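You operate a simulated robot arm through the tools that you are given. There is no shell and no other tool. Be economical: measure what you need, move in short steps, check, and stop when the job is done.

You are at the controls of a simulated robot arm. One attempt, no reset.

TASK
Put the white bung cap on the middle shelf of the pump bay. Put the stream nozzle on the red bay of the side bench away on the parts end of the spray bench. Take the teal rim cup and leave it on the middle shelf of the panel bay. Push the tools drawer shut. Put two of the grey inserts from the top of the tool chest on the high shelf of the red bay. Stack the pack labelled "plugs" from the top of the tool chest on top of the pack marked "collars". Turn the bar dial to 50. Take the white level stick and put it on the yellow board. Shut the bulk drawer. Put the tall filter box marked "LOT 31" from the top of the tool chest on the middle shelf of the pump bay and the tall filter box marked "LOT 39" on the middle shelf of the red bay. Take the square blue plug and put it on top of the pleated filter on the top of the tool chest. Put the filter marked "wide" from the top of the tool chest on the red bay of the side bench and the filter marked "mesh" on the low shelf of the panel bay. Any order will do. Set down upright: teal rim cup, grey insert, tall filter box, filter.

The check looks at the end state, three seconds after you hand in, the way a careful person would. Anything else that was tipped, shoved, dropped, spilled or broken makes it a failure. A push-on lid holds only when it is set on centred and level and pressed home; a screw cap is set on level and turned clockwise until tight.

THE ROBOT
A 6-joint arm with a two-finger parallel gripper on a trunk, on a base that drives. Base frame: it is fixed to the floor where the robot stands at the start and does not move with it; the origin is under the middle of the robot, x ahead of it, y to its left, z up. Lengths are in mm, angles in degrees, forces in N, time in s.
Its first joint turns from -115.0 to 115.0 degrees. Places, roughly: bar dial [0, 2600, 1100]; bulk drawer [-1800, 4400, 300]; collars pack, feet pack, orange pack, plugs pack [-2000, 4750, 1000]; filter [-2500, 4500, 1000]; grey insert [-1750, 4750, 1000]; high shelf of the red bay (22x43 cm) [-2660, 3320, 1600]; low shelf of the panel bay [-2400, 2900, 200]; middle shelf of the panel bay (22x42 cm) [-2520, 2880, 1240]; middle shelf of the pump bay (22x43 cm) [-2380, 2440, 1240]; middle shelf of the red bay (22x43 cm) [-2660, 3320, 1240]; parts end of the spray bench [800, -300, 900]; pleated filter [-2500, 4500, 1000]; red bay of the side bench [-2600, 3300, 800]; square blue plug (3x3x4 cm) [-2300, 4500, 900]; stream nozzle [-2750, 3250, 750]; tall filter box [-1750, 4750, 1000]; teal rim cup [-2500, 3250, 1000]; tools drawer [-2000, 4300, 800]; white bung cap (6x6x6 cm) [1000, 0, 900]; white level stick (3x3x36 cm) [500, 1100, 1000]; yellow board (15x20x2 cm) [-300, -3700, 900]. Payload 4.2 kg.
The TCP is the grasp point between the finger pads, 23 mm short of the fingertips. In the tool frame z runs along the fingers and y along their closing line. Largest opening 94 mm; finger width 38, thickness 10; the body of the gripper, 54 by 96 mm, starts 39 mm behind the TCP.
Orientation is told as [roll, pitch, yaw] about the base's x, y, z axes, in that order, counted from this pose: with the fingers straight down and closing along the base's y, the tool's x points along the base's -x, its y along +y and its z along -z.

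THE INTERFACE
- The arm moves only by the tool drive_tool. Its argument "plan" is a list of rows, each a list of 7 numbers: the finger opening in cm, from 0 to 9.4, then the shift along the tool's x, y, z in units of 50 mm (1.0 is 50 mm), then the turn, a rotation vector about the tool's x, y, z in units of 6 degrees (1.0 is 6 degrees). In form: [[gripper, tx, ty, tz, wx, wy, wz], ...]. A call has 1 to 20 rows; each row shifts and turns the commanded pose from where the row before left it, along the tool's axes as they then stand. A call with a number of a shift or a turn outside -1 to 1 is refused whole. Each row takes 0.2 s and may step no farther than 50 mm and 8.6 degrees from the row before; otherwise, or with a gripper value out of range, the whole call is refused. A pose out of reach is approached as far as the arm can. The call stops where the force on the tool passes 40 N (or 10 N more than at its start, if that is more) or the arm is blocked; 0.2 s more then pass. Each finger travels about 108 mm/s and halts on what it meets, pressing with about 41 N; the grip force reading is that of the motor and also rises with nothing between the fingers. The clock runs only during rows and for 0.2 s after the last one: add rows that do not move to give the fingers time. It gives the time, the measured TCP pose, the force on the tool (base axes), the opening and the grip force at its end, in the units of the frame above (readings bear some noise), with the torque about the TCP (base axes, N m) and any sound that the robot's microphone picked up.
- Cameras (640 x 400 px; columns grow to the right, rows downward): "scene" is now at [218.6, 140.4, 1440.9]; the picture's right is [-0.64, -0.77, 0.00], its down [-0.48, 0.39, -0.79] and it looks along [0.61, -0.50, -0.62] (base axes); focal length 286 px, centre (320, 200). "wrist" rides on the gripper at [86, 16, -75] in the tool frame; the picture's right is [-0.18, 0.98, 0.00], its down [-0.58, -0.11, -0.81] and it looks along [-0.79, -0.15, 0.59] (tool axes); focal length 243 px, centre (320, 200). There is no depth. A picture from a camera that has moved, and an enlarged one, comes with that camera's place and axes in the base frame and with its lens.
- capture(camera): a new picture of that camera. The clock stands still meanwhile.
- slide_trunk(by): slides the trunk up (or, below 0, down) by that many mm; the arm and the scene camera ride with it, the base frame stays. It gives what a move gives, with no picture.
- drive_base(legs): drives the robot by 1 to 6 legs, each [ahead, turn to the left] in mm and degrees, along the robot's own axes; the way and the turn of a leg run together, so that a leg with both is an arc; at most 1500 mm and 180 degrees a leg. The arm and the cameras ride along, it lands a little off, and it stops where it bumps. It gives what a move gives.
- pan_tilt(pan, tilt): turns the head with the scene camera to pan (to the left, within 80 degrees either way) and tilt (down, from -29 to 69), counted from straight ahead of the robot. It gives what a move gives.
- enlarge(camera, box): a new picture of the part [left, top, right, bottom] of that camera's present view, enlarged. The clock stands still meanwhile.
- finish_job(): hands the job in; it is judged then, once.

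Work in short steps. Places have to be worked out from the pictures, the camera data and where the tool is seen: move nearer, look again, correct. Check each grasp and each placing, and mend what went wrong. You have 598 turns and 360 pictures in all, those below and enlarged ones among them. Open the gripper and draw the arm clear of the work before you hand the job in, unless the task says otherwise.

The tools are called by a JSON object that holds its "fn" and its "kwargs". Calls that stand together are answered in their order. drive_tool: Moves the arm, as the interface text tells. Its arguments: {"type":"object","properties":{"plan":{"type":"array","items":{"type":"array","items":{"type":"number"}}}},"required":["plan"]} The other tools are called the same way: slide_trunk (by) slides the trunk up or down; drive_base (legs) drives the base; pan_tilt (pan, tilt) turns the head that bears the scene camera; capture (camera) takes a picture; enlarge (camera, box) takes an enlarged picture of a part of a camera's view; finish_job () hands the job in.

At the start:

```text
t: 0.0
tool_pos: [578.3, -169.1, 1148.5]
orientation: [0.1, 0.0, 0.0]
contact_force: [-0.1, 0.1, -0.4]
moment: [-0.01, 0.0, 0.05]
finger_gap: 94.1
finger_force: 0.0
trunk travel left (down, up): [-800.0, 190.0]
robot x, y, heading: [-0.6, 1.8, 0.1]
head pan, tilt: [-39.4, 38.2]
```

scene: 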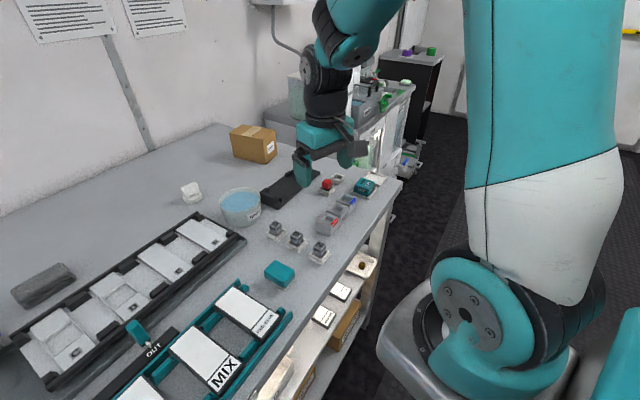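
wrist: 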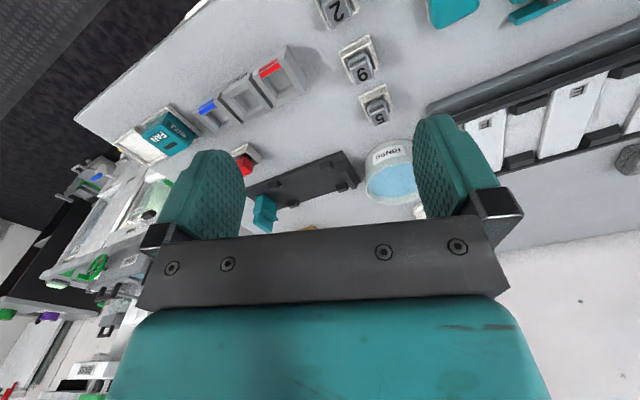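

I begin by looking closer at the white object near [1110, -20], which seems to be the bung cap.

{"fn": "enlarge", "kwargs": {"camera": "scene", "box": [150, 150, 310, 250]}}

{"fn": "enlarge", "kwargs": {"camera": "scene", "box": [260, 40, 460, 165]}}

```text
4.00 times, centred on (230, 200) of scene
camera zoom: at [218.6, 140.4, 1440.9], right [-0.64, -0.77, 0.0], down [-0.48, 0.39, -0.79], along [0.61, -0.5, -0.62], focal length 1142 px, centre (680, 200)
```

zoom: 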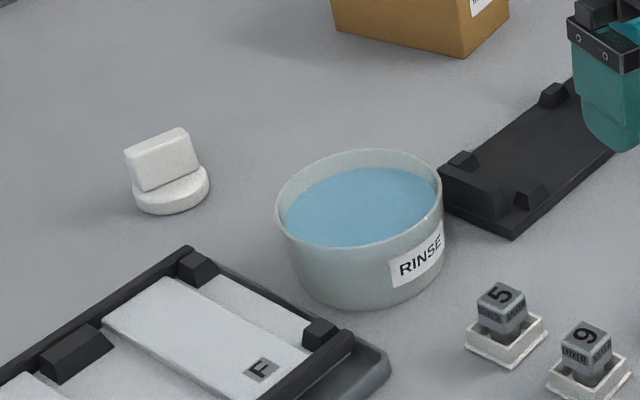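

```text
3.20 times, centred on (360, 102) of scene
camera zoom: at [218.6, 140.4, 1440.9], right [-0.64, -0.77, 0.0], down [-0.48, 0.39, -0.79], along [0.61, -0.5, -0.62], focal length 914 px, centre (192, 512)
```

zoom: 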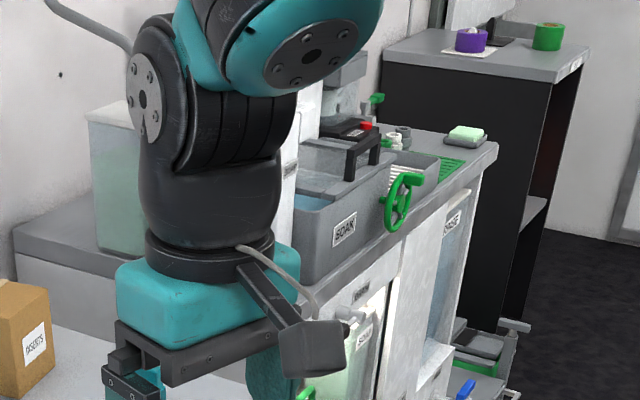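

The cap stands near [1090, -13] with a plate handle. I look down ahead of the robot to judge base clearance to the bench.

{"fn": "pan_tilt", "kwargs": {"pan": 0, "tilt": 60}}

{"fn": "capture", "kwargs": {"camera": "scene"}}

{"fn": "pan_tilt", "kwargs": {"pan": 60, "tilt": 30}}

{"fn": "capture", "kwargs": {"camera": "scene"}}

```text
t: 1.1
tool_pos: [579.1, -168.6, 1147.2]
orientation: [0.0, 0.0, 0.0]
contact_force: [0.4, 0.4, 0.6]
moment: [-0.02, 0.0, 0.01]
finger_gap: 93.6
finger_force: 0.0
trunk travel left (down, up): [-800.0, 190.0]
robot x, y, heading: [1.9, -0.4, -0.1]
head pan, tilt: [0.0, 60.0]
```

```text
355 pictures are left
camera scene: at [218.7, 195.2, 1411.5], right [0.0, -1.0, 0.0], down [-0.87, 0.0, -0.5], along [0.5, 0.0, -0.87], focal length 286 px, centre (320, 200)
```

scene: 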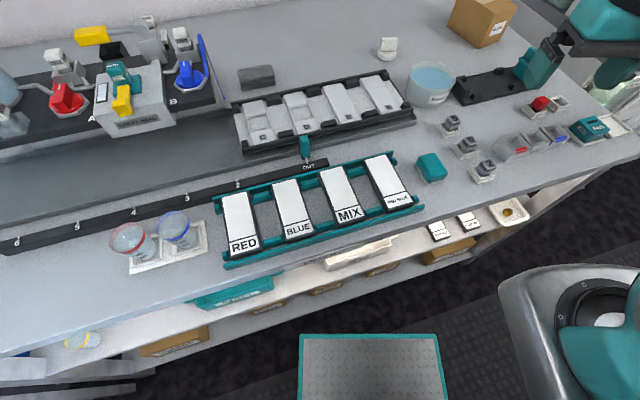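

```text
t: 2.4
tool_pos: [579.0, -169.6, 1148.7]
orientation: [0.0, -0.1, 0.0]
contact_force: [0.0, 0.9, 0.4]
moment: [0.0, 0.0, -0.02]
finger_gap: 94.3
finger_force: 0.0
trunk travel left (down, up): [-800.0, 190.0]
robot x, y, heading: [-1.3, 0.4, -0.2]
head pan, tilt: [60.0, 30.0]
```

```text
354 pictures are left
camera scene: at [197.3, 273.5, 1453.6], right [0.87, -0.5, 0.0], down [-0.25, -0.43, -0.87], along [0.43, 0.75, -0.5], focal length 286 px, centre (320, 200)
```

scene: 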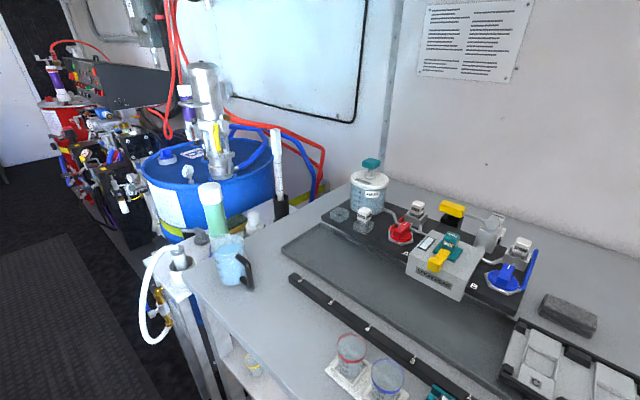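

I survey further: far left and far right.

{"fn": "pan_tilt", "kwargs": {"pan": 80, "tilt": 12}}

{"fn": "capture", "kwargs": {"camera": "scene"}}

{"fn": "pan_tilt", "kwargs": {"pan": -75, "tilt": 20}}

{"fn": "capture", "kwargs": {"camera": "scene"}}

```text
t: 3.2
tool_pos: [578.1, -168.2, 1147.3]
orientation: [-0.1, 0.0, -0.1]
contact_force: [0.3, -1.0, -0.9]
moment: [-0.01, 0.0, -0.02]
finger_gap: 94.2
finger_force: 0.1
trunk travel left (down, up): [-800.0, 190.0]
robot x, y, heading: [-0.1, -6.2, -0.3]
head pan, tilt: [80.0, 12.0]
```

```text
353 pictures are left
camera scene: at [168.3, 287.0, 1482.6], right [0.98, -0.17, 0.0], down [-0.04, -0.21, -0.98], along [0.17, 0.96, -0.21], focal length 286 px, centre (320, 200)
```

scene: 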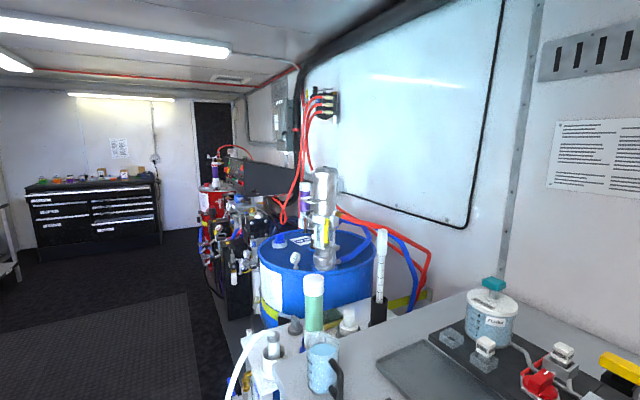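

```text
t: 5.6
tool_pos: [579.9, -168.5, 1148.7]
orientation: [0.1, 0.0, 0.0]
contact_force: [0.0, 0.3, -0.3]
moment: [0.02, 0.0, 0.01]
finger_gap: 93.9
finger_force: 0.0
trunk travel left (down, up): [-800.0, 190.0]
robot x, y, heading: [-0.8, -3.5, 0.0]
head pan, tilt: [-75.0, 20.0]
```

```text
352 pictures are left
camera scene: at [176.2, 105.3, 1469.6], right [-0.97, -0.26, 0.0], down [-0.09, 0.33, -0.94], along [0.24, -0.91, -0.34], focal length 286 px, centre (320, 200)
```

scene: 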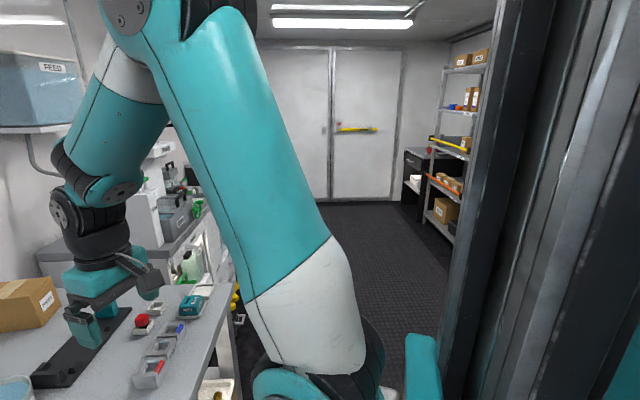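

The cap needs the robot to stand closer and more to the right, facing the bench square-on (bench is turned about 20°). I reposition with short legs.

{"fn": "drive_base", "kwargs": {"legs": [[0, -60], [340, 0], [0, 79.7]]}}

{"fn": "pan_tilt", "kwargs": {"pan": -10, "tilt": 50}}

{"fn": "capture", "kwargs": {"camera": "scene"}}

```text
t: 13.9
tool_pos: [773.2, -269.3, 1148.1]
orientation: [0.0, 0.0, 18.9]
contact_force: [0.1, 0.3, 0.0]
moment: [-0.02, -0.01, 0.02]
finger_gap: 94.1
finger_force: 0.1
trunk travel left (down, up): [-800.0, 190.0]
robot x, y, heading: [170.8, -298.8, 19.0]
head pan, tilt: [-75.0, 20.0]
```

```text
t: 15.2
tool_pos: [773.6, -269.2, 1149.4]
orientation: [0.0, -0.1, 19.0]
contact_force: [0.4, -0.4, 0.0]
moment: [0.0, 0.0, 0.02]
finger_gap: 94.2
finger_force: 0.0
trunk travel left (down, up): [-800.0, 190.0]
robot x, y, heading: [171.0, -300.2, 19.1]
head pan, tilt: [-10.0, 50.0]
```

```text
351 pictures are left
camera scene: at [327.0, -52.9, 1424.1], right [0.16, -0.99, 0.0], down [-0.76, -0.12, -0.64], along [0.64, 0.1, -0.77], focal length 286 px, centre (320, 200)
```

scene: 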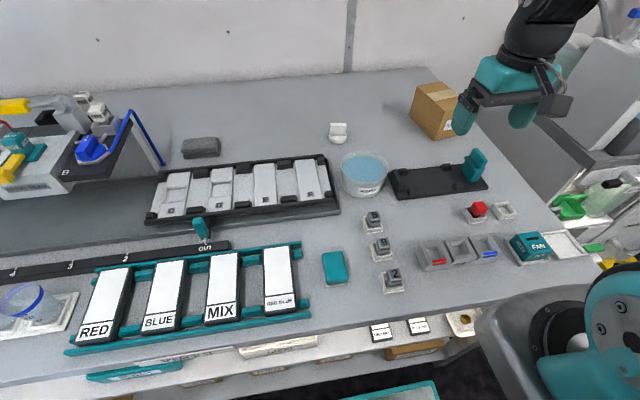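

The robot stands square to the bench with about 80 mm to spare. I creep 55 mm ahead and look closely at the cap.

{"fn": "drive_base", "kwargs": {"legs": [[55, 0]]}}

{"fn": "enlarge", "kwargs": {"camera": "scene", "box": [280, 100, 440, 200]}}

```text
t: 16.2
tool_pos: [826.2, -250.6, 1149.0]
orientation: [0.1, 0.0, 19.0]
contact_force: [-0.1, -1.2, -0.4]
moment: [0.05, 0.0, -0.01]
finger_gap: 94.2
finger_force: 0.0
trunk travel left (down, up): [-800.0, 190.0]
robot x, y, heading: [223.3, -279.7, 18.8]
head pan, tilt: [-10.0, 50.0]
```

```text
4.00 times, centred on (360, 150) of scene
camera zoom: at [379.9, -34.6, 1424.1], right [0.16, -0.99, 0.0], down [-0.76, -0.12, -0.64], along [0.63, 0.1, -0.77], focal length 1142 px, centre (160, 400)
```

zoom: 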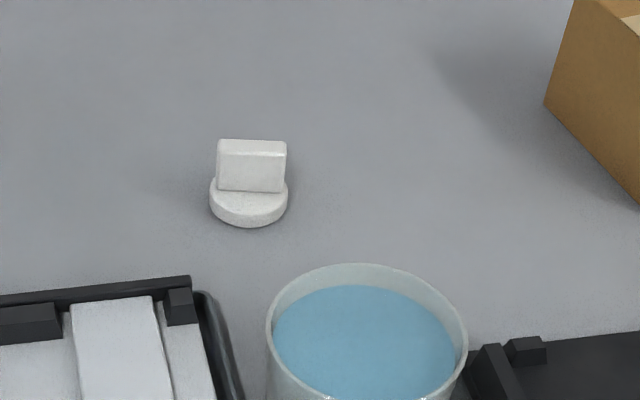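

The plate handle is about 54 mm wide laterally, so I'll grip its edges with the tool tilted forward. First move over towards it, level.

{"fn": "drive_tool", "kwargs": {"plan": [[9.4, -0.6, 0.52, 0, 0, 0, 0], [9.4, -0.6, 0.52, 0.2, 0, 0, 0], [9.4, -0.6, 0.52, 0.4, 0, -1, 0], [9.4, -0.6, 0.52, 0.4, 0, -1, 0], [9.4, -0.6, 0.52, 0.4, 0, -1, 0], [9.4, -0.4, 0.52, 0.4, 0, -1, 0], [9.4, 0, 0, 0.0, 0, -1, 0]]}}

{"fn": "capture", "kwargs": {"camera": "wrist"}}

```text
t: 17.8
tool_pos: [946.3, -44.3, 1076.0]
orientation: [0.0, -30.1, 19.0]
contact_force: [-0.2, 0.2, -0.2]
moment: [0.01, -0.01, -0.02]
finger_gap: 93.7
finger_force: 0.1
trunk travel left (down, up): [-800.0, 190.0]
robot x, y, heading: [225.2, -282.5, 18.9]
head pan, tilt: [-10.0, 50.0]
```

```text
349 pictures are left
camera wrist: at [834.9, -66.4, 1097.5], right [-0.17, 0.98, 0.09], down [0.13, -0.07, 0.99], along [0.98, 0.18, -0.11], focal length 243 px, centre (320, 200)
```

wrist: 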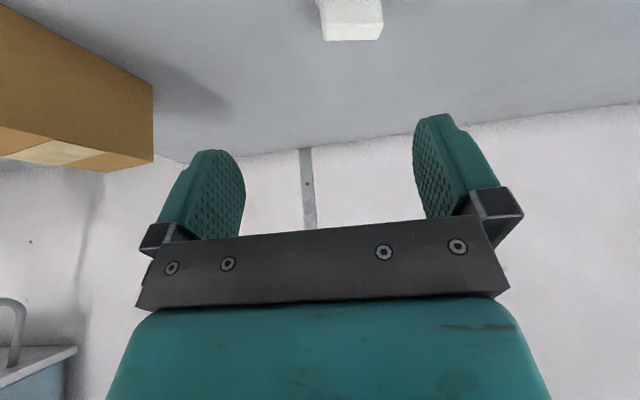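

The cap appears ahead and a little left of the tool. I go to a pre-grasp point and look again.

{"fn": "drive_tool", "kwargs": {"plan": [[9.4, -0.143, 0.075, 0.8, 0, 0, 0], [9.4, -0.143, 0.075, 0.8, 0, 0, 0], [9.4, -0.143, 0.075, 0.8, 0, 0, 0], [9.4, -0.143, 0.075, 0.8, 0, 0, 0]]}}

{"fn": "capture", "kwargs": {"camera": "wrist"}}

{"fn": "enlarge", "kwargs": {"camera": "scene", "box": [240, 50, 480, 200]}}

```text
t: 18.8
tool_pos: [1038.8, 2.6, 952.2]
orientation: [-0.1, -30.0, 19.0]
contact_force: [0.2, 0.0, 0.8]
moment: [0.0, -0.01, -0.01]
finger_gap: 94.0
finger_force: 0.0
trunk travel left (down, up): [-800.0, 190.0]
robot x, y, heading: [223.3, -280.8, 18.8]
head pan, tilt: [-10.0, 50.0]
```

```text
348 pictures are left
camera wrist: at [927.8, -17.4, 973.7], right [-0.17, 0.98, 0.09], down [0.13, -0.07, 0.99], along [0.98, 0.18, -0.12], focal length 243 px, centre (320, 200)
```

wrist: 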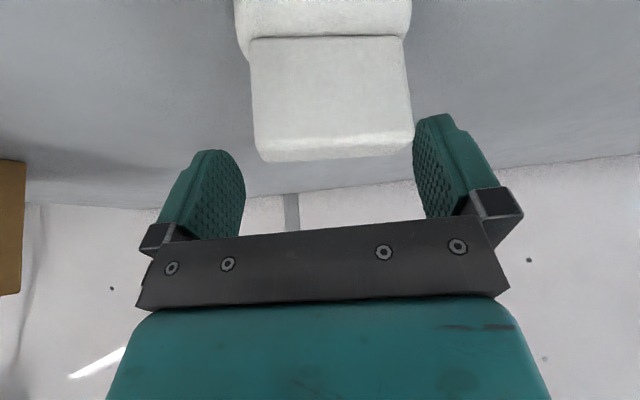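

```text
2.67 times, centred on (360, 125) of scene
camera zoom: at [379.5, -34.8, 1424.2], right [0.16, -0.99, 0.0], down [-0.76, -0.12, -0.64], along [0.64, 0.1, -0.77], focal length 761 px, centre (213, 400)
```

zoom: 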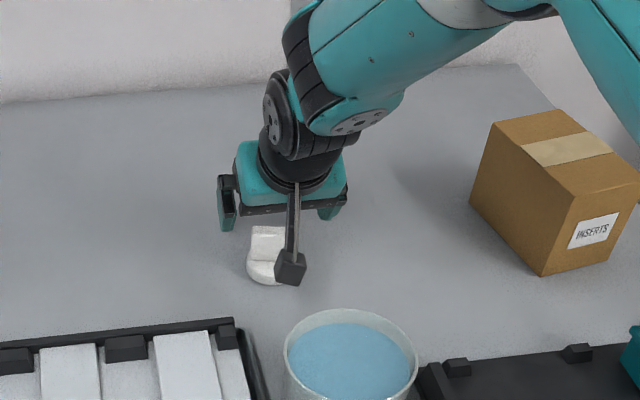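

Triangulating two wrist views puts the plate top at z≈948 (bench ≈ 888), centre ≈ [1015, 6], so it's within straight-down reach. I back off, straighten the tool and turn 9° to match the plate.

{"fn": "drive_tool", "kwargs": {"plan": [[9.4, 0, 0, -0.8, 0, 0, 0], [9.4, 0, 0, -0.8, 0, 0, 0], [9.4, 0, 0, 0, 0, 1, 0], [9.4, 0, 0, 0, 0, 1, 0], [9.4, 0, 0, 0, 0, 1, 0], [9.4, 0, 0, 0, 0, 1, 0], [9.4, 0, 0, 0, 0, 1, 0], [9.4, 0, 0, 0, 0, 0, 1], [9.4, 0, 0, 0, 0, 0, 0.5]]}}

{"fn": "capture", "kwargs": {"camera": "wrist"}}

```text
t: 20.8
tool_pos: [1002.5, -9.2, 1020.6]
orientation: [0.0, 0.1, 10.0]
contact_force: [-0.7, -0.5, 0.7]
moment: [0.01, -0.02, -0.03]
finger_gap: 94.2
finger_force: 0.0
trunk travel left (down, up): [-800.0, 190.0]
robot x, y, heading: [223.8, -281.0, 18.9]
head pan, tilt: [-10.0, 50.0]
```

```text
346 pictures are left
camera wrist: at [914.3, -8.8, 1096.1], right [0.01, 1.0, 0.0], down [0.59, -0.01, 0.81], along [0.81, -0.01, -0.59], focal length 243 px, centre (320, 200)
```

wrist: 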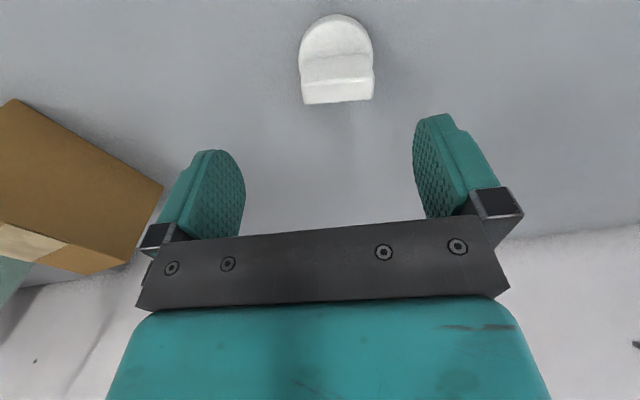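

Plate top centre is at about [1000, 1, 948]. I shift 10 mm in y and descend to grip.

{"fn": "drive_tool", "kwargs": {"plan": [[9.4, 0.01, 0.2, 0.7, 0, 0, 0], [9.4, 0, 0, 0.7, 0, 0, 0], [9.4, 0, 0, 0.3, 0, 0, 0]]}}

{"fn": "capture", "kwargs": {"camera": "wrist"}}

```text
t: 21.6
tool_pos: [1000.5, -0.0, 934.2]
orientation: [0.0, 0.0, 10.0]
contact_force: [-0.9, 0.4, -0.3]
moment: [0.0, -0.01, 0.01]
finger_gap: 94.0
finger_force: 0.0
trunk travel left (down, up): [-800.0, 190.0]
robot x, y, heading: [220.6, -276.0, 18.6]
head pan, tilt: [-10.0, 50.0]
```

```text
345 pictures are left
camera wrist: at [912.8, 1.8, 1009.5], right [0.01, 1.0, 0.0], down [0.59, -0.01, 0.81], along [0.81, -0.01, -0.59], focal length 243 px, centre (320, 200)
```

wrist: 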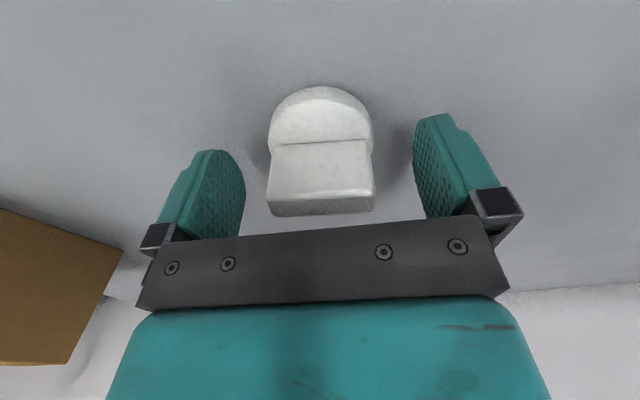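

Well between the fingers; I close and lift a little.

{"fn": "drive_tool", "kwargs": {"plan": [[3, 0, 0, 0, 0, 0, 0], [3, 0, 0, 0, 0, 0, 0], [3, 0, 0, 0, 0, 0, 0], [3, 0, 0, -0.6, 0, 0, 0], [3, 0, 0, -1, 0, 0, 0], [3, 0, 0, -1, 0, 0, 0]]}}

{"fn": "capture", "kwargs": {"camera": "wrist"}}

```text
t: 23.0
tool_pos: [1000.7, -0.2, 1065.1]
orientation: [-0.1, 0.2, 10.1]
contact_force: [-0.1, -0.4, -1.4]
moment: [0.02, 0.03, 0.01]
finger_gap: 51.9
finger_force: 40.8
trunk travel left (down, up): [-800.0, 190.0]
robot x, y, heading: [225.8, -279.2, 19.1]
head pan, tilt: [-10.0, 50.0]
```

```text
344 pictures are left
camera wrist: at [912.9, 0.8, 1140.4], right [0.01, 1.0, 0.0], down [0.59, -0.01, 0.81], along [0.81, -0.01, -0.59], focal length 243 px, centre (320, 200)
```

wrist: 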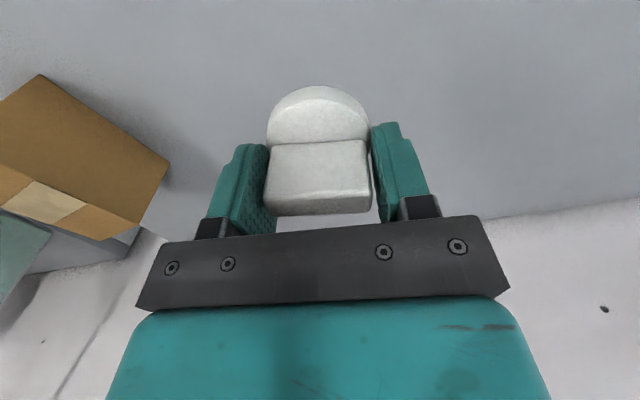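

Cap is held (its bottom is 46 mm below the TCP). I back away from the bench and fold the arm in.

{"fn": "drive_base", "kwargs": {"legs": [[-430, 0]]}}

{"fn": "drive_tool", "kwargs": {"plan": [[3, 1, 0, -0.5, 0, 0, 0], [3, 1, 0, -0.5, 0, 0, 0], [3, 1, 0, 0, 0, 0, 0], [3, 1, 0, 0, 0, 0, 0], [3, 1, 0, 0, 0, 0, 0], [3, 1, 0, 0, 0, 0, 0]]}}

{"fn": "pan_tilt", "kwargs": {"pan": 0, "tilt": 25}}

{"fn": "drive_base", "kwargs": {"legs": [[0, 90]]}}

{"fn": "capture", "kwargs": {"camera": "scene"}}

```text
t: 25.6
tool_pos: [601.0, -138.2, 1065.4]
orientation: [0.0, 0.1, 10.0]
contact_force: [-0.3, -0.4, -0.9]
moment: [0.01, 0.03, 0.01]
finger_gap: 52.0
finger_force: 41.3
trunk travel left (down, up): [-800.0, 190.0]
robot x, y, heading: [-174.9, -417.1, 19.2]
head pan, tilt: [-10.0, 50.0]
```

```text
refused: row 1 steps farther than a row can; nothing moved
```

```text
t: 26.5
tool_pos: [600.3, -137.8, 1064.6]
orientation: [0.0, 0.1, 10.0]
contact_force: [0.1, -0.4, -0.8]
moment: [-0.01, 0.01, 0.03]
finger_gap: 52.1
finger_force: 40.7
trunk travel left (down, up): [-800.0, 190.0]
robot x, y, heading: [-175.2, -418.6, 19.0]
head pan, tilt: [0.0, 25.0]
```

```text
t: 30.7
tool_pos: [-459.5, 356.7, 1064.9]
orientation: [0.1, 0.0, 100.1]
contact_force: [0.5, -1.3, -0.1]
moment: [-0.01, -0.01, 0.03]
finger_gap: 51.9
finger_force: 41.0
trunk travel left (down, up): [-800.0, 190.0]
robot x, y, heading: [-177.2, -417.7, 109.2]
head pan, tilt: [0.0, 25.0]
```

```text
343 pictures are left
camera scene: at [-441.4, -251.6, 1461.5], right [0.95, 0.33, 0.0], down [0.14, -0.4, -0.91], along [-0.3, 0.86, -0.42], focal length 286 px, centre (320, 200)
```

scene: 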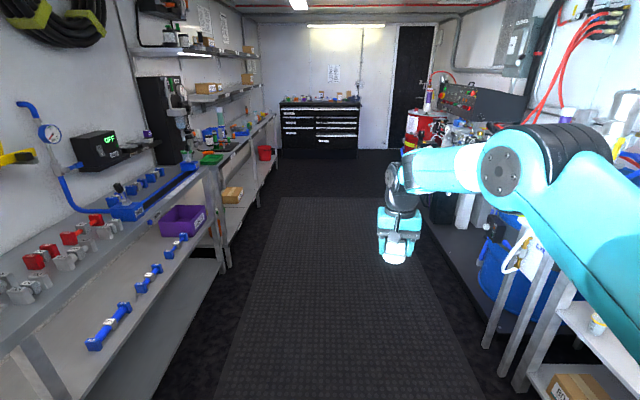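

The aisle is clear. I fold the arm in with smaller rows.

{"fn": "drive_tool", "kwargs": {"plan": [[3, 0.95, 0, -0.2, 0, 0, 0], [3, 0.95, 0, -0.2, 0, 0, 0], [3, 0.95, 0, -0.2, 0, 0, 0], [3, 0.95, 0, -0.2, 0, 0, 0], [3, 0.95, 0, -0.2, 0, 0, 0]]}}

{"fn": "drive_base", "kwargs": {"legs": [[1300, 0], [1000, 0]]}}

{"fn": "pan_tilt", "kwargs": {"pan": 45, "tilt": 15}}

{"fn": "capture", "kwargs": {"camera": "scene"}}

```text
t: 31.9
tool_pos: [-417.4, 123.8, 1115.0]
orientation: [0.0, 0.0, 100.1]
contact_force: [-0.1, 0.2, -1.3]
moment: [-0.04, -0.01, -0.02]
finger_gap: 51.9
finger_force: 41.0
trunk travel left (down, up): [-800.0, 190.0]
robot x, y, heading: [-178.1, -417.1, 109.0]
head pan, tilt: [0.0, 25.0]
```

```text
t: 43.4
tool_pos: [-1184.6, 2325.5, 1115.3]
orientation: [0.0, 0.0, 100.3]
contact_force: [-0.1, -0.2, -0.5]
moment: [-0.01, -0.01, 0.0]
finger_gap: 51.9
finger_force: 41.2
trunk travel left (down, up): [-800.0, 190.0]
robot x, y, heading: [-943.2, 1783.1, 109.3]
head pan, tilt: [0.0, 25.0]
```

```text
t: 44.5
tool_pos: [-1184.9, 2325.9, 1114.2]
orientation: [0.0, 0.0, 100.2]
contact_force: [-0.5, -0.7, 0.5]
moment: [0.06, 0.02, 0.0]
finger_gap: 51.9
finger_force: 41.4
trunk travel left (down, up): [-800.0, 190.0]
robot x, y, heading: [-943.1, 1784.8, 109.2]
head pan, tilt: [45.0, 15.0]
```

```text
342 pictures are left
camera scene: at [-1262.1, 1903.2, 1477.8], right [0.44, 0.9, 0.0], down [0.23, -0.11, -0.97], along [-0.87, 0.42, -0.26], focal length 286 px, centre (320, 200)
```

scene: 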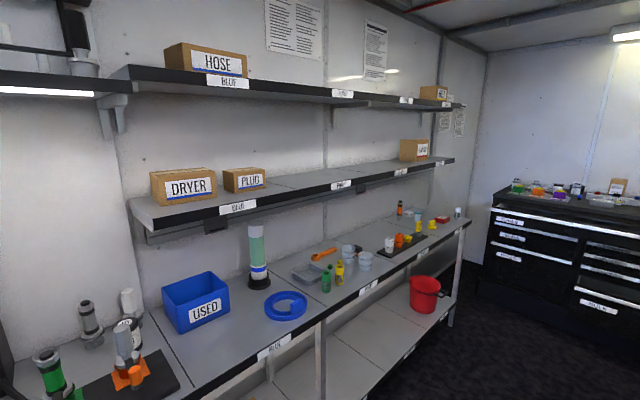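

I read the bay labels.

{"fn": "enlarge", "kwargs": {"camera": "scene", "box": [320, 60, 480, 160]}}

{"fn": "enlarge", "kwargs": {"camera": "scene", "box": [200, 130, 480, 305]}}

```text
4.00 times, centred on (400, 110) of scene
camera zoom: at [-1262.1, 1903.2, 1477.8], right [0.44, 0.9, 0.0], down [0.23, -0.11, -0.97], along [-0.87, 0.42, -0.26], focal length 1142 px, centre (0, 560)
```

zoom: 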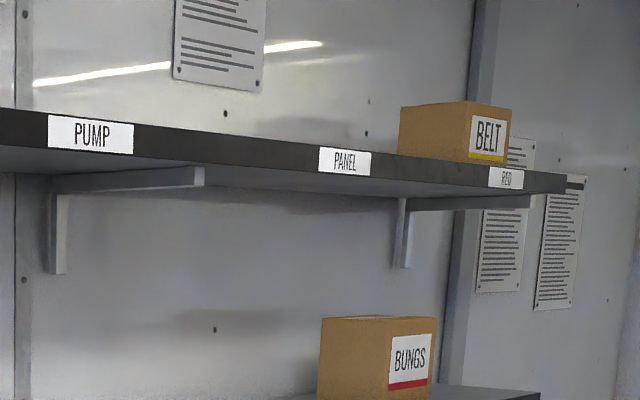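

```text
2.29 times, centred on (340, 218) of scene
camera zoom: at [-1262.1, 1903.2, 1477.8], right [0.44, 0.9, 0.0], down [0.23, -0.11, -0.97], along [-0.87, 0.42, -0.26], focal length 652 px, centre (274, 160)
```

zoom: 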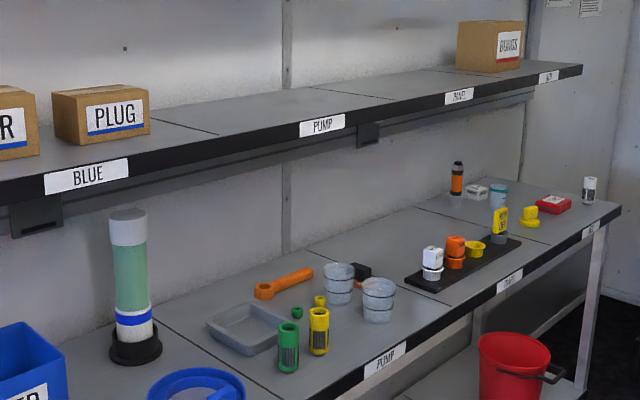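

Bays are confirmed: BLUE, PUMP, PANEL, RED. I drive along the aisle to face the pump bay.

{"fn": "drive_base", "kwargs": {"legs": [[970, 0], [0, 88.5], [300, 0]]}}

{"fn": "pan_tilt", "kwargs": {"pan": 0, "tilt": 20}}

{"fn": "capture", "kwargs": {"camera": "scene"}}

```text
t: 55.0
tool_pos: [-2106.9, 2367.1, 1116.7]
orientation: [0.1, 0.0, -170.5]
contact_force: [0.0, -0.4, 0.0]
moment: [0.02, -0.02, 0.05]
finger_gap: 51.9
finger_force: 41.0
trunk travel left (down, up): [-800.0, 190.0]
robot x, y, heading: [-1559.1, 2600.8, -161.5]
head pan, tilt: [45.0, 15.0]
```

```text
t: 56.1
tool_pos: [-2107.3, 2365.5, 1116.0]
orientation: [0.0, 0.0, -170.5]
contact_force: [-0.1, -0.6, -0.4]
moment: [-0.01, 0.03, 0.03]
finger_gap: 51.6
finger_force: 41.0
trunk travel left (down, up): [-800.0, 190.0]
robot x, y, heading: [-1559.7, 2604.1, -161.4]
head pan, tilt: [0.0, 20.0]
```

```text
339 pictures are left
camera scene: at [-1731.5, 2338.3, 1469.6], right [-0.32, 0.95, 0.0], down [0.32, 0.11, -0.94], along [-0.89, -0.3, -0.34], focal length 286 px, centre (320, 200)
```

scene: 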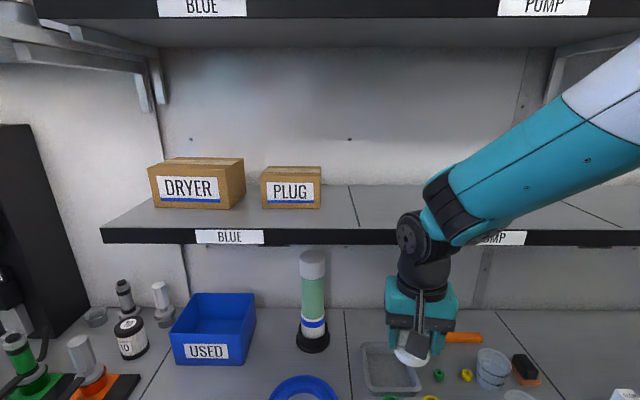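

I move 80 mm closer, raise the trunk, and tilt the tool forward 36° so the wrist stays clear of the high shelf.

{"fn": "drive_base", "kwargs": {"legs": [[70, 0]]}}

{"fn": "slide_trunk", "kwargs": {"by": 185}}

{"fn": "drive_tool", "kwargs": {"plan": [[3, 0, 0, -0.5, 0, 0, -1], [3, 0, 0, -0.5, 0, -1, -0.4], [3, 0, 0, 0, 0, -1, 0], [3, 0, 0, 0, 0, -1, 0], [3, 0, 0, 0, 0, -1, 0], [3, 0, 0, 0, 0, -1, 0], [3, 0, 0, 0, 0, -1, 0]]}}

{"fn": "capture", "kwargs": {"camera": "scene"}}

```text
t: 57.1
tool_pos: [-2173.1, 2344.4, 1115.2]
orientation: [0.0, 0.0, -170.4]
contact_force: [-0.2, 0.0, -0.4]
moment: [-0.05, 0.01, 0.02]
finger_gap: 51.9
finger_force: 40.6
trunk travel left (down, up): [-800.0, 190.0]
robot x, y, heading: [-1626.1, 2576.3, -161.5]
head pan, tilt: [0.0, 20.0]
```

```text
t: 57.8
tool_pos: [-2170.3, 2344.7, 1136.8]
orientation: [-0.2, 0.6, -170.3]
contact_force: [-2.7, -1.5, -10.1]
moment: [0.01, -0.71, 0.11]
finger_gap: 51.8
finger_force: 41.3
trunk travel left (down, up): [-826.0, 164.0]
robot x, y, heading: [-1627.5, 2579.0, -161.6]
head pan, tilt: [0.0, 20.0]
stopped: the force on the tool passed its limit (the readings are from after the stop); the commanded pose is now the measured one
```

```text
t: 58.1
tool_pos: [-2169.0, 2347.6, 1139.4]
orientation: [-0.7, 1.7, -168.8]
contact_force: [-3.1, -0.6, -17.3]
moment: [0.01, -1.02, 0.05]
finger_gap: 51.9
finger_force: 40.3
trunk travel left (down, up): [-826.0, 164.0]
robot x, y, heading: [-1628.7, 2578.5, -161.4]
head pan, tilt: [0.0, 20.0]
stopped in row 1: the force on the tool passed its limit (the readings are from after the stop); the commanded pose is now the measured one
```

```text
338 pictures are left
camera scene: at [-1799.1, 2315.9, 1495.6], right [-0.32, 0.95, 0.0], down [0.33, 0.11, -0.94], along [-0.89, -0.3, -0.34], focal length 286 px, centre (320, 200)
```

scene: 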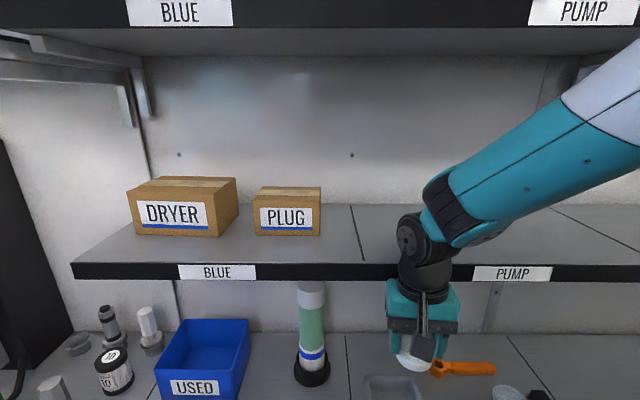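

The wrist touched the shelf lip while rising. I back the base off before raising.

{"fn": "drive_base", "kwargs": {"legs": [[-160, 0]]}}

{"fn": "slide_trunk", "kwargs": {"by": 160}}

{"fn": "capture", "kwargs": {"camera": "scene"}}

{"fn": "capture", "kwargs": {"camera": "wrist"}}

```text
t: 59.5
tool_pos: [-2019.8, 2396.6, 1139.4]
orientation: [-0.6, 1.3, -168.8]
contact_force: [0.3, -0.5, -0.6]
moment: [-0.03, 0.02, -0.01]
finger_gap: 51.9
finger_force: 41.4
trunk travel left (down, up): [-826.0, 164.0]
robot x, y, heading: [-1480.5, 2626.1, -161.4]
head pan, tilt: [0.0, 20.0]
```

```text
t: 61.3
tool_pos: [-2019.5, 2397.9, 1301.3]
orientation: [-0.6, 1.2, -168.8]
contact_force: [0.0, 0.3, -0.2]
moment: [0.02, -0.04, 0.02]
finger_gap: 52.1
finger_force: 41.2
trunk travel left (down, up): [-986.0, 4.0]
robot x, y, heading: [-1478.5, 2630.4, -161.3]
head pan, tilt: [0.0, 20.0]
```

```text
337 pictures are left
camera scene: at [-1648.9, 2366.1, 1655.8], right [-0.32, 0.95, 0.0], down [0.32, 0.11, -0.94], along [-0.89, -0.3, -0.34], focal length 286 px, centre (320, 200)
```

scene: 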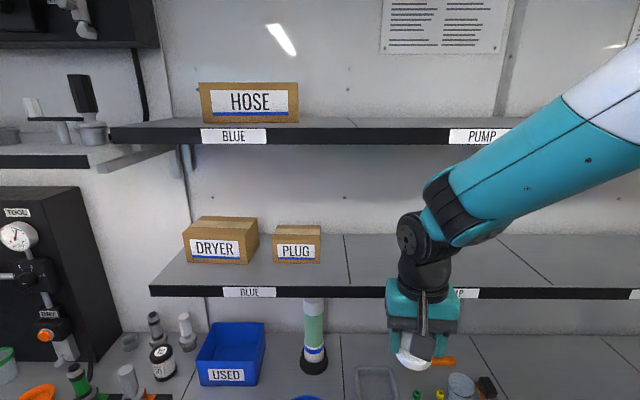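

```text
336 pictures are left
camera wrist: at [-1933.2, 2397.2, 1377.6], right [0.01, -1.0, -0.01], down [-0.61, -0.02, 0.79], along [-0.79, 0.0, -0.61], focal length 243 px, centre (320, 200)
```

wrist: 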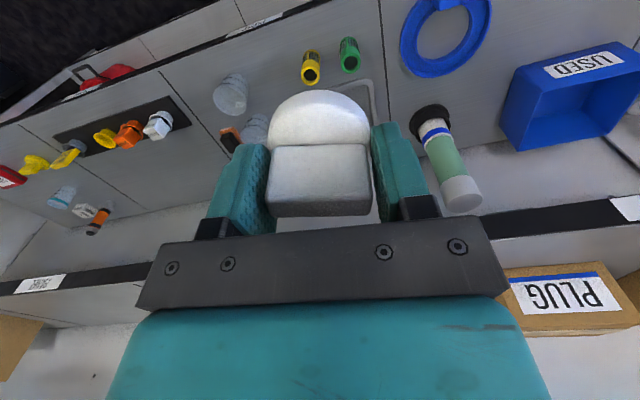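

Cap is still held and nothing was disturbed. Now tilt and raise here in free space.

{"fn": "drive_tool", "kwargs": {"plan": [[3, 0, 0, -0.6, 0, 0, -1], [3, 0, 0, -0.6, 0, 0, -0.25], [3, 0, 0, 0, 0, -1, 0], [3, 0, 0, 0, 0, -1, 0], [3, 0, 0, 0, 0, -1, 0], [3, 0, 0, 0, 0, -1, 0], [3, 0, 0, 0, 0, -1, 0], [3, 0, 0, 0, 0, -1, 0]]}}

{"fn": "capture", "kwargs": {"camera": "scene"}}

```text
t: 63.1
tool_pos: [-2021.6, 2395.8, 1360.1]
orientation: [-0.5, -34.8, -161.0]
contact_force: [0.4, -0.3, -0.4]
moment: [0.0, -0.01, 0.0]
finger_gap: 52.0
finger_force: 40.9
trunk travel left (down, up): [-986.0, 4.0]
robot x, y, heading: [-1475.0, 2629.9, -161.7]
head pan, tilt: [0.0, 20.0]
```

```text
335 pictures are left
camera scene: at [-1649.0, 2366.1, 1655.8], right [-0.32, 0.95, 0.0], down [0.32, 0.11, -0.94], along [-0.89, -0.3, -0.34], focal length 286 px, centre (320, 200)
```

scene: 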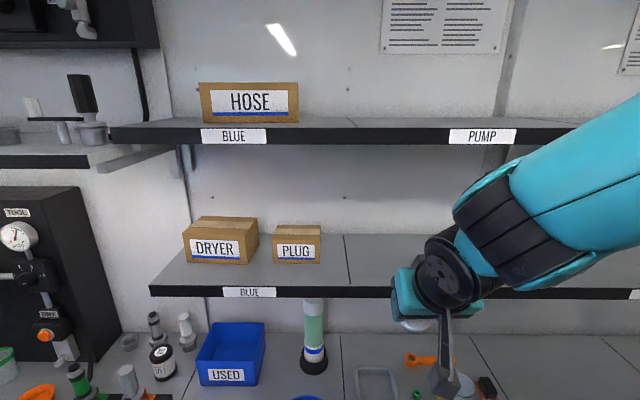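

Tilted well. Drive 150 mm closer, then extend the arm over the shelf.

{"fn": "drive_base", "kwargs": {"legs": [[150, 0]]}}

{"fn": "drive_tool", "kwargs": {"plan": [[3, -0.604, -0.305, 0.424, 0, 0, 0], [3, -0.604, -0.305, 0.424, 0, 0, 0], [3, -0.604, -0.305, 0.424, 0, 0, 0], [3, -0.604, -0.305, 0.424, 0, 0, 0]]}}

{"fn": "capture", "kwargs": {"camera": "wrist"}}

{"fn": "capture", "kwargs": {"camera": "scene"}}

```text
t: 64.5
tool_pos: [-2162.2, 2348.2, 1360.9]
orientation: [-0.5, -34.6, -160.8]
contact_force: [1.2, 0.6, -0.1]
moment: [0.0, -0.02, 0.02]
finger_gap: 51.5
finger_force: 40.6
trunk travel left (down, up): [-986.0, 4.0]
robot x, y, heading: [-1619.0, 2579.9, -161.6]
head pan, tilt: [0.0, 20.0]
```

```text
t: 65.5
tool_pos: [-2321.2, 2357.9, 1358.5]
orientation: [-0.6, -34.6, -160.9]
contact_force: [0.2, -0.7, -0.7]
moment: [0.03, 0.01, -0.02]
finger_gap: 52.2
finger_force: 40.6
trunk travel left (down, up): [-986.0, 4.0]
robot x, y, heading: [-1621.6, 2580.0, -161.4]
head pan, tilt: [0.0, 20.0]
```

```text
334 pictures are left
camera wrist: at [-2209.0, 2379.6, 1372.2], right [0.17, -0.98, 0.1], down [-0.05, 0.09, 0.99], along [-0.98, -0.18, -0.04], focal length 243 px, centre (320, 200)
```

wrist: 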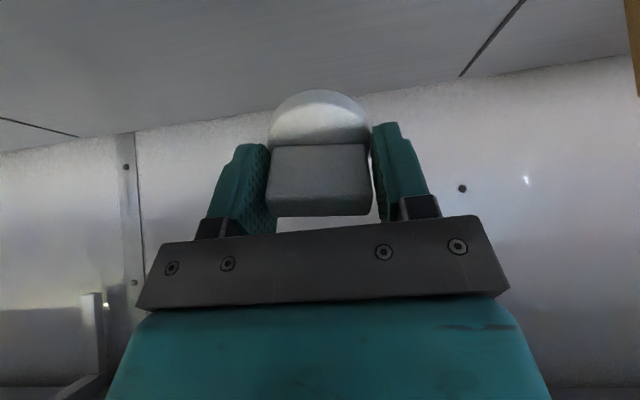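

```text
333 pictures are left
camera scene: at [-1789.2, 2318.2, 1655.8], right [-0.32, 0.95, 0.0], down [0.32, 0.11, -0.94], along [-0.89, -0.3, -0.34], focal length 286 px, centre (320, 200)
```

scene: 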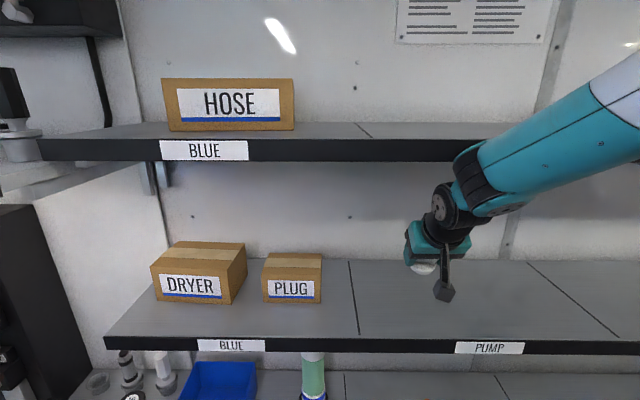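

Clear. I lower 48 mm and reduce the tilt to about 20°.

{"fn": "drive_tool", "kwargs": {"plan": [[3, 0.275, 0, 0.393, 0, 0, 0], [3, 0.275, 0, 0.393, 0, 0, 0], [3, 0, 0, 0, 0, 1, 0], [3, 0, 0, 0, 0, 1, 0], [3, 0, 0, 0, 0, 0.5, 0]]}}

{"fn": "capture", "kwargs": {"camera": "scene"}}

```text
t: 66.7
tool_pos: [-2309.9, 2361.4, 1306.1]
orientation: [-0.7, -18.6, -160.8]
contact_force: [0.5, 0.3, -0.5]
moment: [0.01, 0.01, 0.01]
finger_gap: 52.1
finger_force: 40.8
trunk travel left (down, up): [-986.0, 4.0]
robot x, y, heading: [-1617.6, 2580.5, -161.6]
head pan, tilt: [0.0, 20.0]
```

```text
332 pictures are left
camera scene: at [-1781.7, 2320.5, 1655.0], right [-0.32, 0.95, 0.0], down [0.32, 0.11, -0.94], along [-0.89, -0.3, -0.34], focal length 286 px, centre (320, 200)
```

scene: 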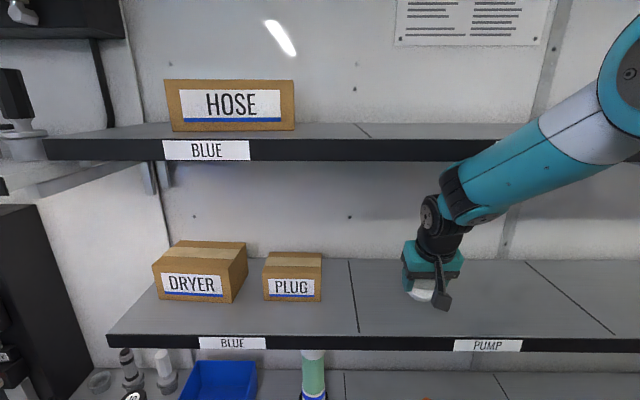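

I ease the tilt further and lower until contact.

{"fn": "drive_tool", "kwargs": {"plan": [[3, 0, 0, 0, 0, 0.8, 0], [3, 0.05, 0, 0.2, 0, 0.7, 0], [3, 0.02, 0, 0.08, 0, 0, 0], [3, 0.02, 0, 0.08, 0, 0, 0]]}}

{"fn": "capture", "kwargs": {"camera": "wrist"}}

```text
t: 67.9
tool_pos: [-2330.2, 2354.7, 1276.0]
orientation: [-0.5, -7.5, -160.4]
contact_force: [76.9, 41.7, 224.1]
moment: [-4.07, -8.97, 2.85]
finger_gap: 52.3
finger_force: 41.5
trunk travel left (down, up): [-986.0, 4.0]
robot x, y, heading: [-1620.2, 2581.4, -161.4]
head pan, tilt: [0.0, 20.0]
stopped in row 4: the arm was blocked; the commanded pose is now the measured one
```

```text
331 pictures are left
camera wrist: at [-2234.0, 2372.7, 1338.6], right [0.16, -0.99, 0.02], down [-0.48, -0.06, 0.88], along [-0.86, -0.15, -0.48], focal length 243 px, centre (320, 200)
```

wrist: 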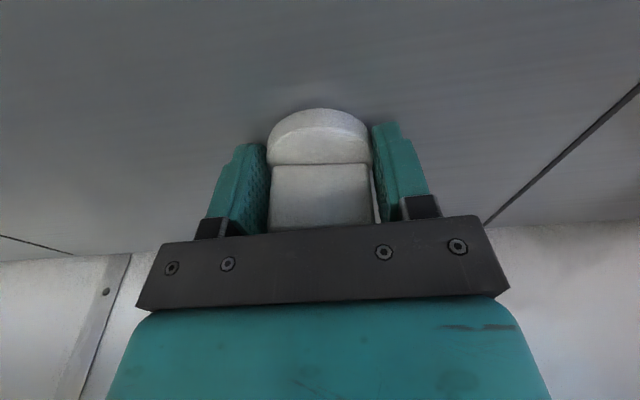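

The cap is pressed hard on the shelf. I relieve a few millimetres and check.

{"fn": "drive_tool", "kwargs": {"plan": [[3, 0, 0, -0.06, 0, 0, 0], [3, 0, 0, -0.06, 0, 0, 0]]}}

```text
t: 68.2
tool_pos: [-2358.7, 2343.7, 1276.0]
orientation: [-0.1, -10.4, -160.1]
contact_force: [-27.1, -12.3, 156.7]
moment: [-0.21, -1.68, 2.06]
finger_gap: 52.3
finger_force: 41.1
trunk travel left (down, up): [-986.0, 4.0]
robot x, y, heading: [-1618.3, 2581.1, -161.5]
head pan, tilt: [0.0, 20.0]
stopped in row 1: the arm was blocked; the commanded pose is now the measured one
```

Unclear what's blocking; I look before doing anything else.

{"fn": "capture", "kwargs": {"camera": "scene"}}

```text
330 pictures are left
camera scene: at [-1726.0, 2338.7, 1676.3], right [-0.32, 0.95, 0.0], down [0.29, 0.1, -0.95], along [-0.9, -0.31, -0.3], focal length 286 px, centre (320, 200)
```

scene: 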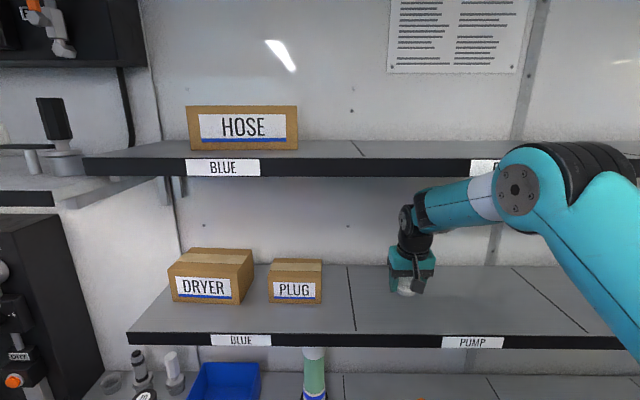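

The robot seems braced: the elbow has come down against the high shelf edge. I open the gripper first to free the cap.

{"fn": "drive_tool", "kwargs": {"plan": [[6, 0, 0, 0, 0, 0, 0]]}}

{"fn": "capture", "kwargs": {"camera": "scene"}}

```text
t: 68.4
tool_pos: [-2369.3, 2342.3, 1276.0]
orientation: [0.0, -10.4, -159.8]
contact_force: [-72.6, -40.3, 123.8]
moment: [0.69, 0.71, 2.22]
finger_gap: 56.0
finger_force: 0.1
trunk travel left (down, up): [-986.0, 4.0]
robot x, y, heading: [-1621.1, 2582.9, -161.1]
head pan, tilt: [0.0, 20.0]
stopped in row 1: the force on the tool passed its limit (the readings are from after the stop); the commanded pose is now the measured one
```

```text
329 pictures are left
camera scene: at [-1702.3, 2345.1, 1681.5], right [-0.32, 0.95, 0.0], down [0.27, 0.09, -0.96], along [-0.91, -0.31, -0.29], focal length 286 px, centre (320, 200)
```

scene: 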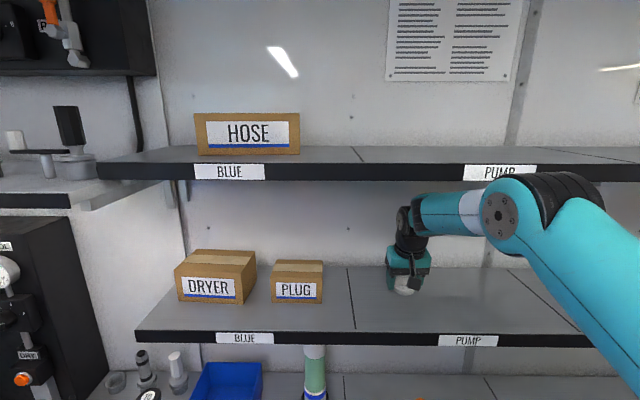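

The forearm is bracing on the high shelf's front edge. I open fully and withdraw back and up gently.

{"fn": "drive_tool", "kwargs": {"plan": [[9.4, 0.2, 0, -0.1, 0, 0, 0], [9.4, 0.3, 0, -0.1, 0, 0, 0]]}}

{"fn": "capture", "kwargs": {"camera": "scene"}}

{"fn": "capture", "kwargs": {"camera": "wrist"}}

```text
t: 68.7
tool_pos: [-2373.6, 2354.4, 1274.0]
orientation: [0.1, -6.0, -159.1]
contact_force: [-56.4, -0.4, 152.4]
moment: [2.87, -0.12, 6.5]
finger_gap: 84.7
finger_force: 0.1
trunk travel left (down, up): [-986.0, 4.0]
robot x, y, heading: [-1618.3, 2582.1, -161.3]
head pan, tilt: [0.0, 20.0]
stopped in row 1: the force on the tool passed its limit (the readings are from after the stop); the commanded pose is now the measured one
```

```text
328 pictures are left
camera scene: at [-1694.1, 2352.4, 1684.3], right [-0.32, 0.95, 0.0], down [0.27, 0.09, -0.96], along [-0.91, -0.31, -0.28], focal length 286 px, centre (320, 200)
```

scene: 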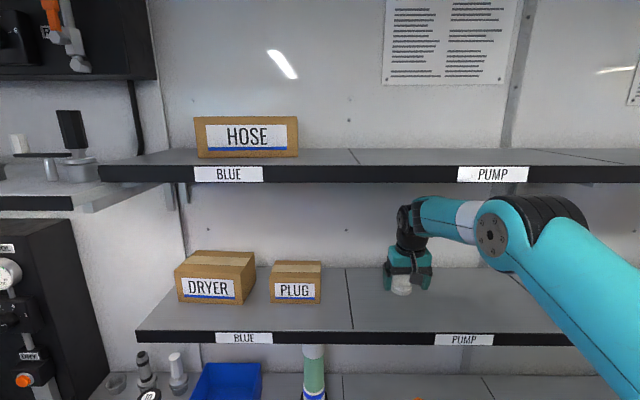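

```text
327 pictures are left
camera wrist: at [-2280.6, 2372.2, 1340.4], right [0.18, -0.98, 0.02], down [-0.5, -0.07, 0.86], along [-0.85, -0.16, -0.5], focal length 243 px, centre (320, 200)
```

wrist: 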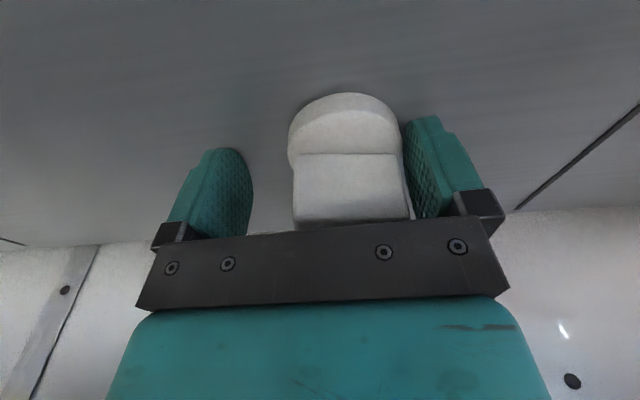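

The cap stands free on the shelf; the robot is leaning on the tool. I lift the tool to let the robot settle.

{"fn": "drive_tool", "kwargs": {"plan": [[9.4, 0, 0.1, -0.5, 0, 0, 0]]}}

{"fn": "capture", "kwargs": {"camera": "scene"}}

```text
t: 69.0
tool_pos: [-2372.0, 2360.6, 1273.8]
orientation: [-0.2, -2.5, -161.3]
contact_force: [-42.1, -30.2, 159.7]
moment: [-7.52, -4.27, -0.63]
finger_gap: 94.1
finger_force: 0.2
trunk travel left (down, up): [-986.0, 4.0]
robot x, y, heading: [-1619.0, 2581.0, -161.0]
head pan, tilt: [0.0, 20.0]
stopped in row 1: the arm was blocked; the commanded pose is now the measured one
```

```text
326 pictures are left
camera scene: at [-1680.1, 2354.2, 1687.2], right [-0.32, 0.95, 0.0], down [0.26, 0.09, -0.96], along [-0.91, -0.31, -0.28], focal length 286 px, centre (320, 200)
```

scene: 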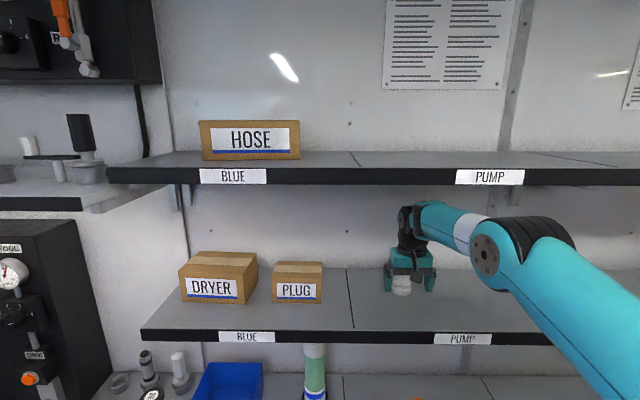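

The lean likely comes from each stop re-commanding the leaned pose. I command a full 50 mm straight up in one row.

{"fn": "drive_tool", "kwargs": {"plan": [[9.4, 0, 0, -1, 0, 0, 0], [9.4, 0, 0, -1, 0, 0, 0]]}}

{"fn": "capture", "kwargs": {"camera": "wrist"}}

```text
t: 69.4
tool_pos: [-2370.9, 2362.8, 1274.0]
orientation: [-0.5, 2.2, -160.8]
contact_force: [-7.8, -36.5, 183.3]
moment: [-10.45, 0.33, 2.28]
finger_gap: 94.0
finger_force: 0.1
trunk travel left (down, up): [-986.0, 4.0]
robot x, y, heading: [-1614.7, 2582.0, -161.0]
head pan, tilt: [0.0, 20.0]
stopped in row 1: the arm was blocked; the commanded pose is now the measured one
```

```text
325 pictures are left
camera wrist: at [-2286.9, 2374.6, 1352.3], right [0.15, -0.99, -0.01], down [-0.61, -0.1, 0.78], along [-0.78, -0.11, -0.62], focal length 243 px, centre (320, 200)
```

wrist: 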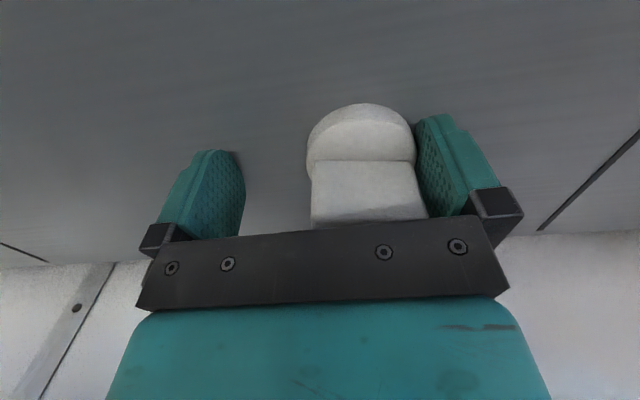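

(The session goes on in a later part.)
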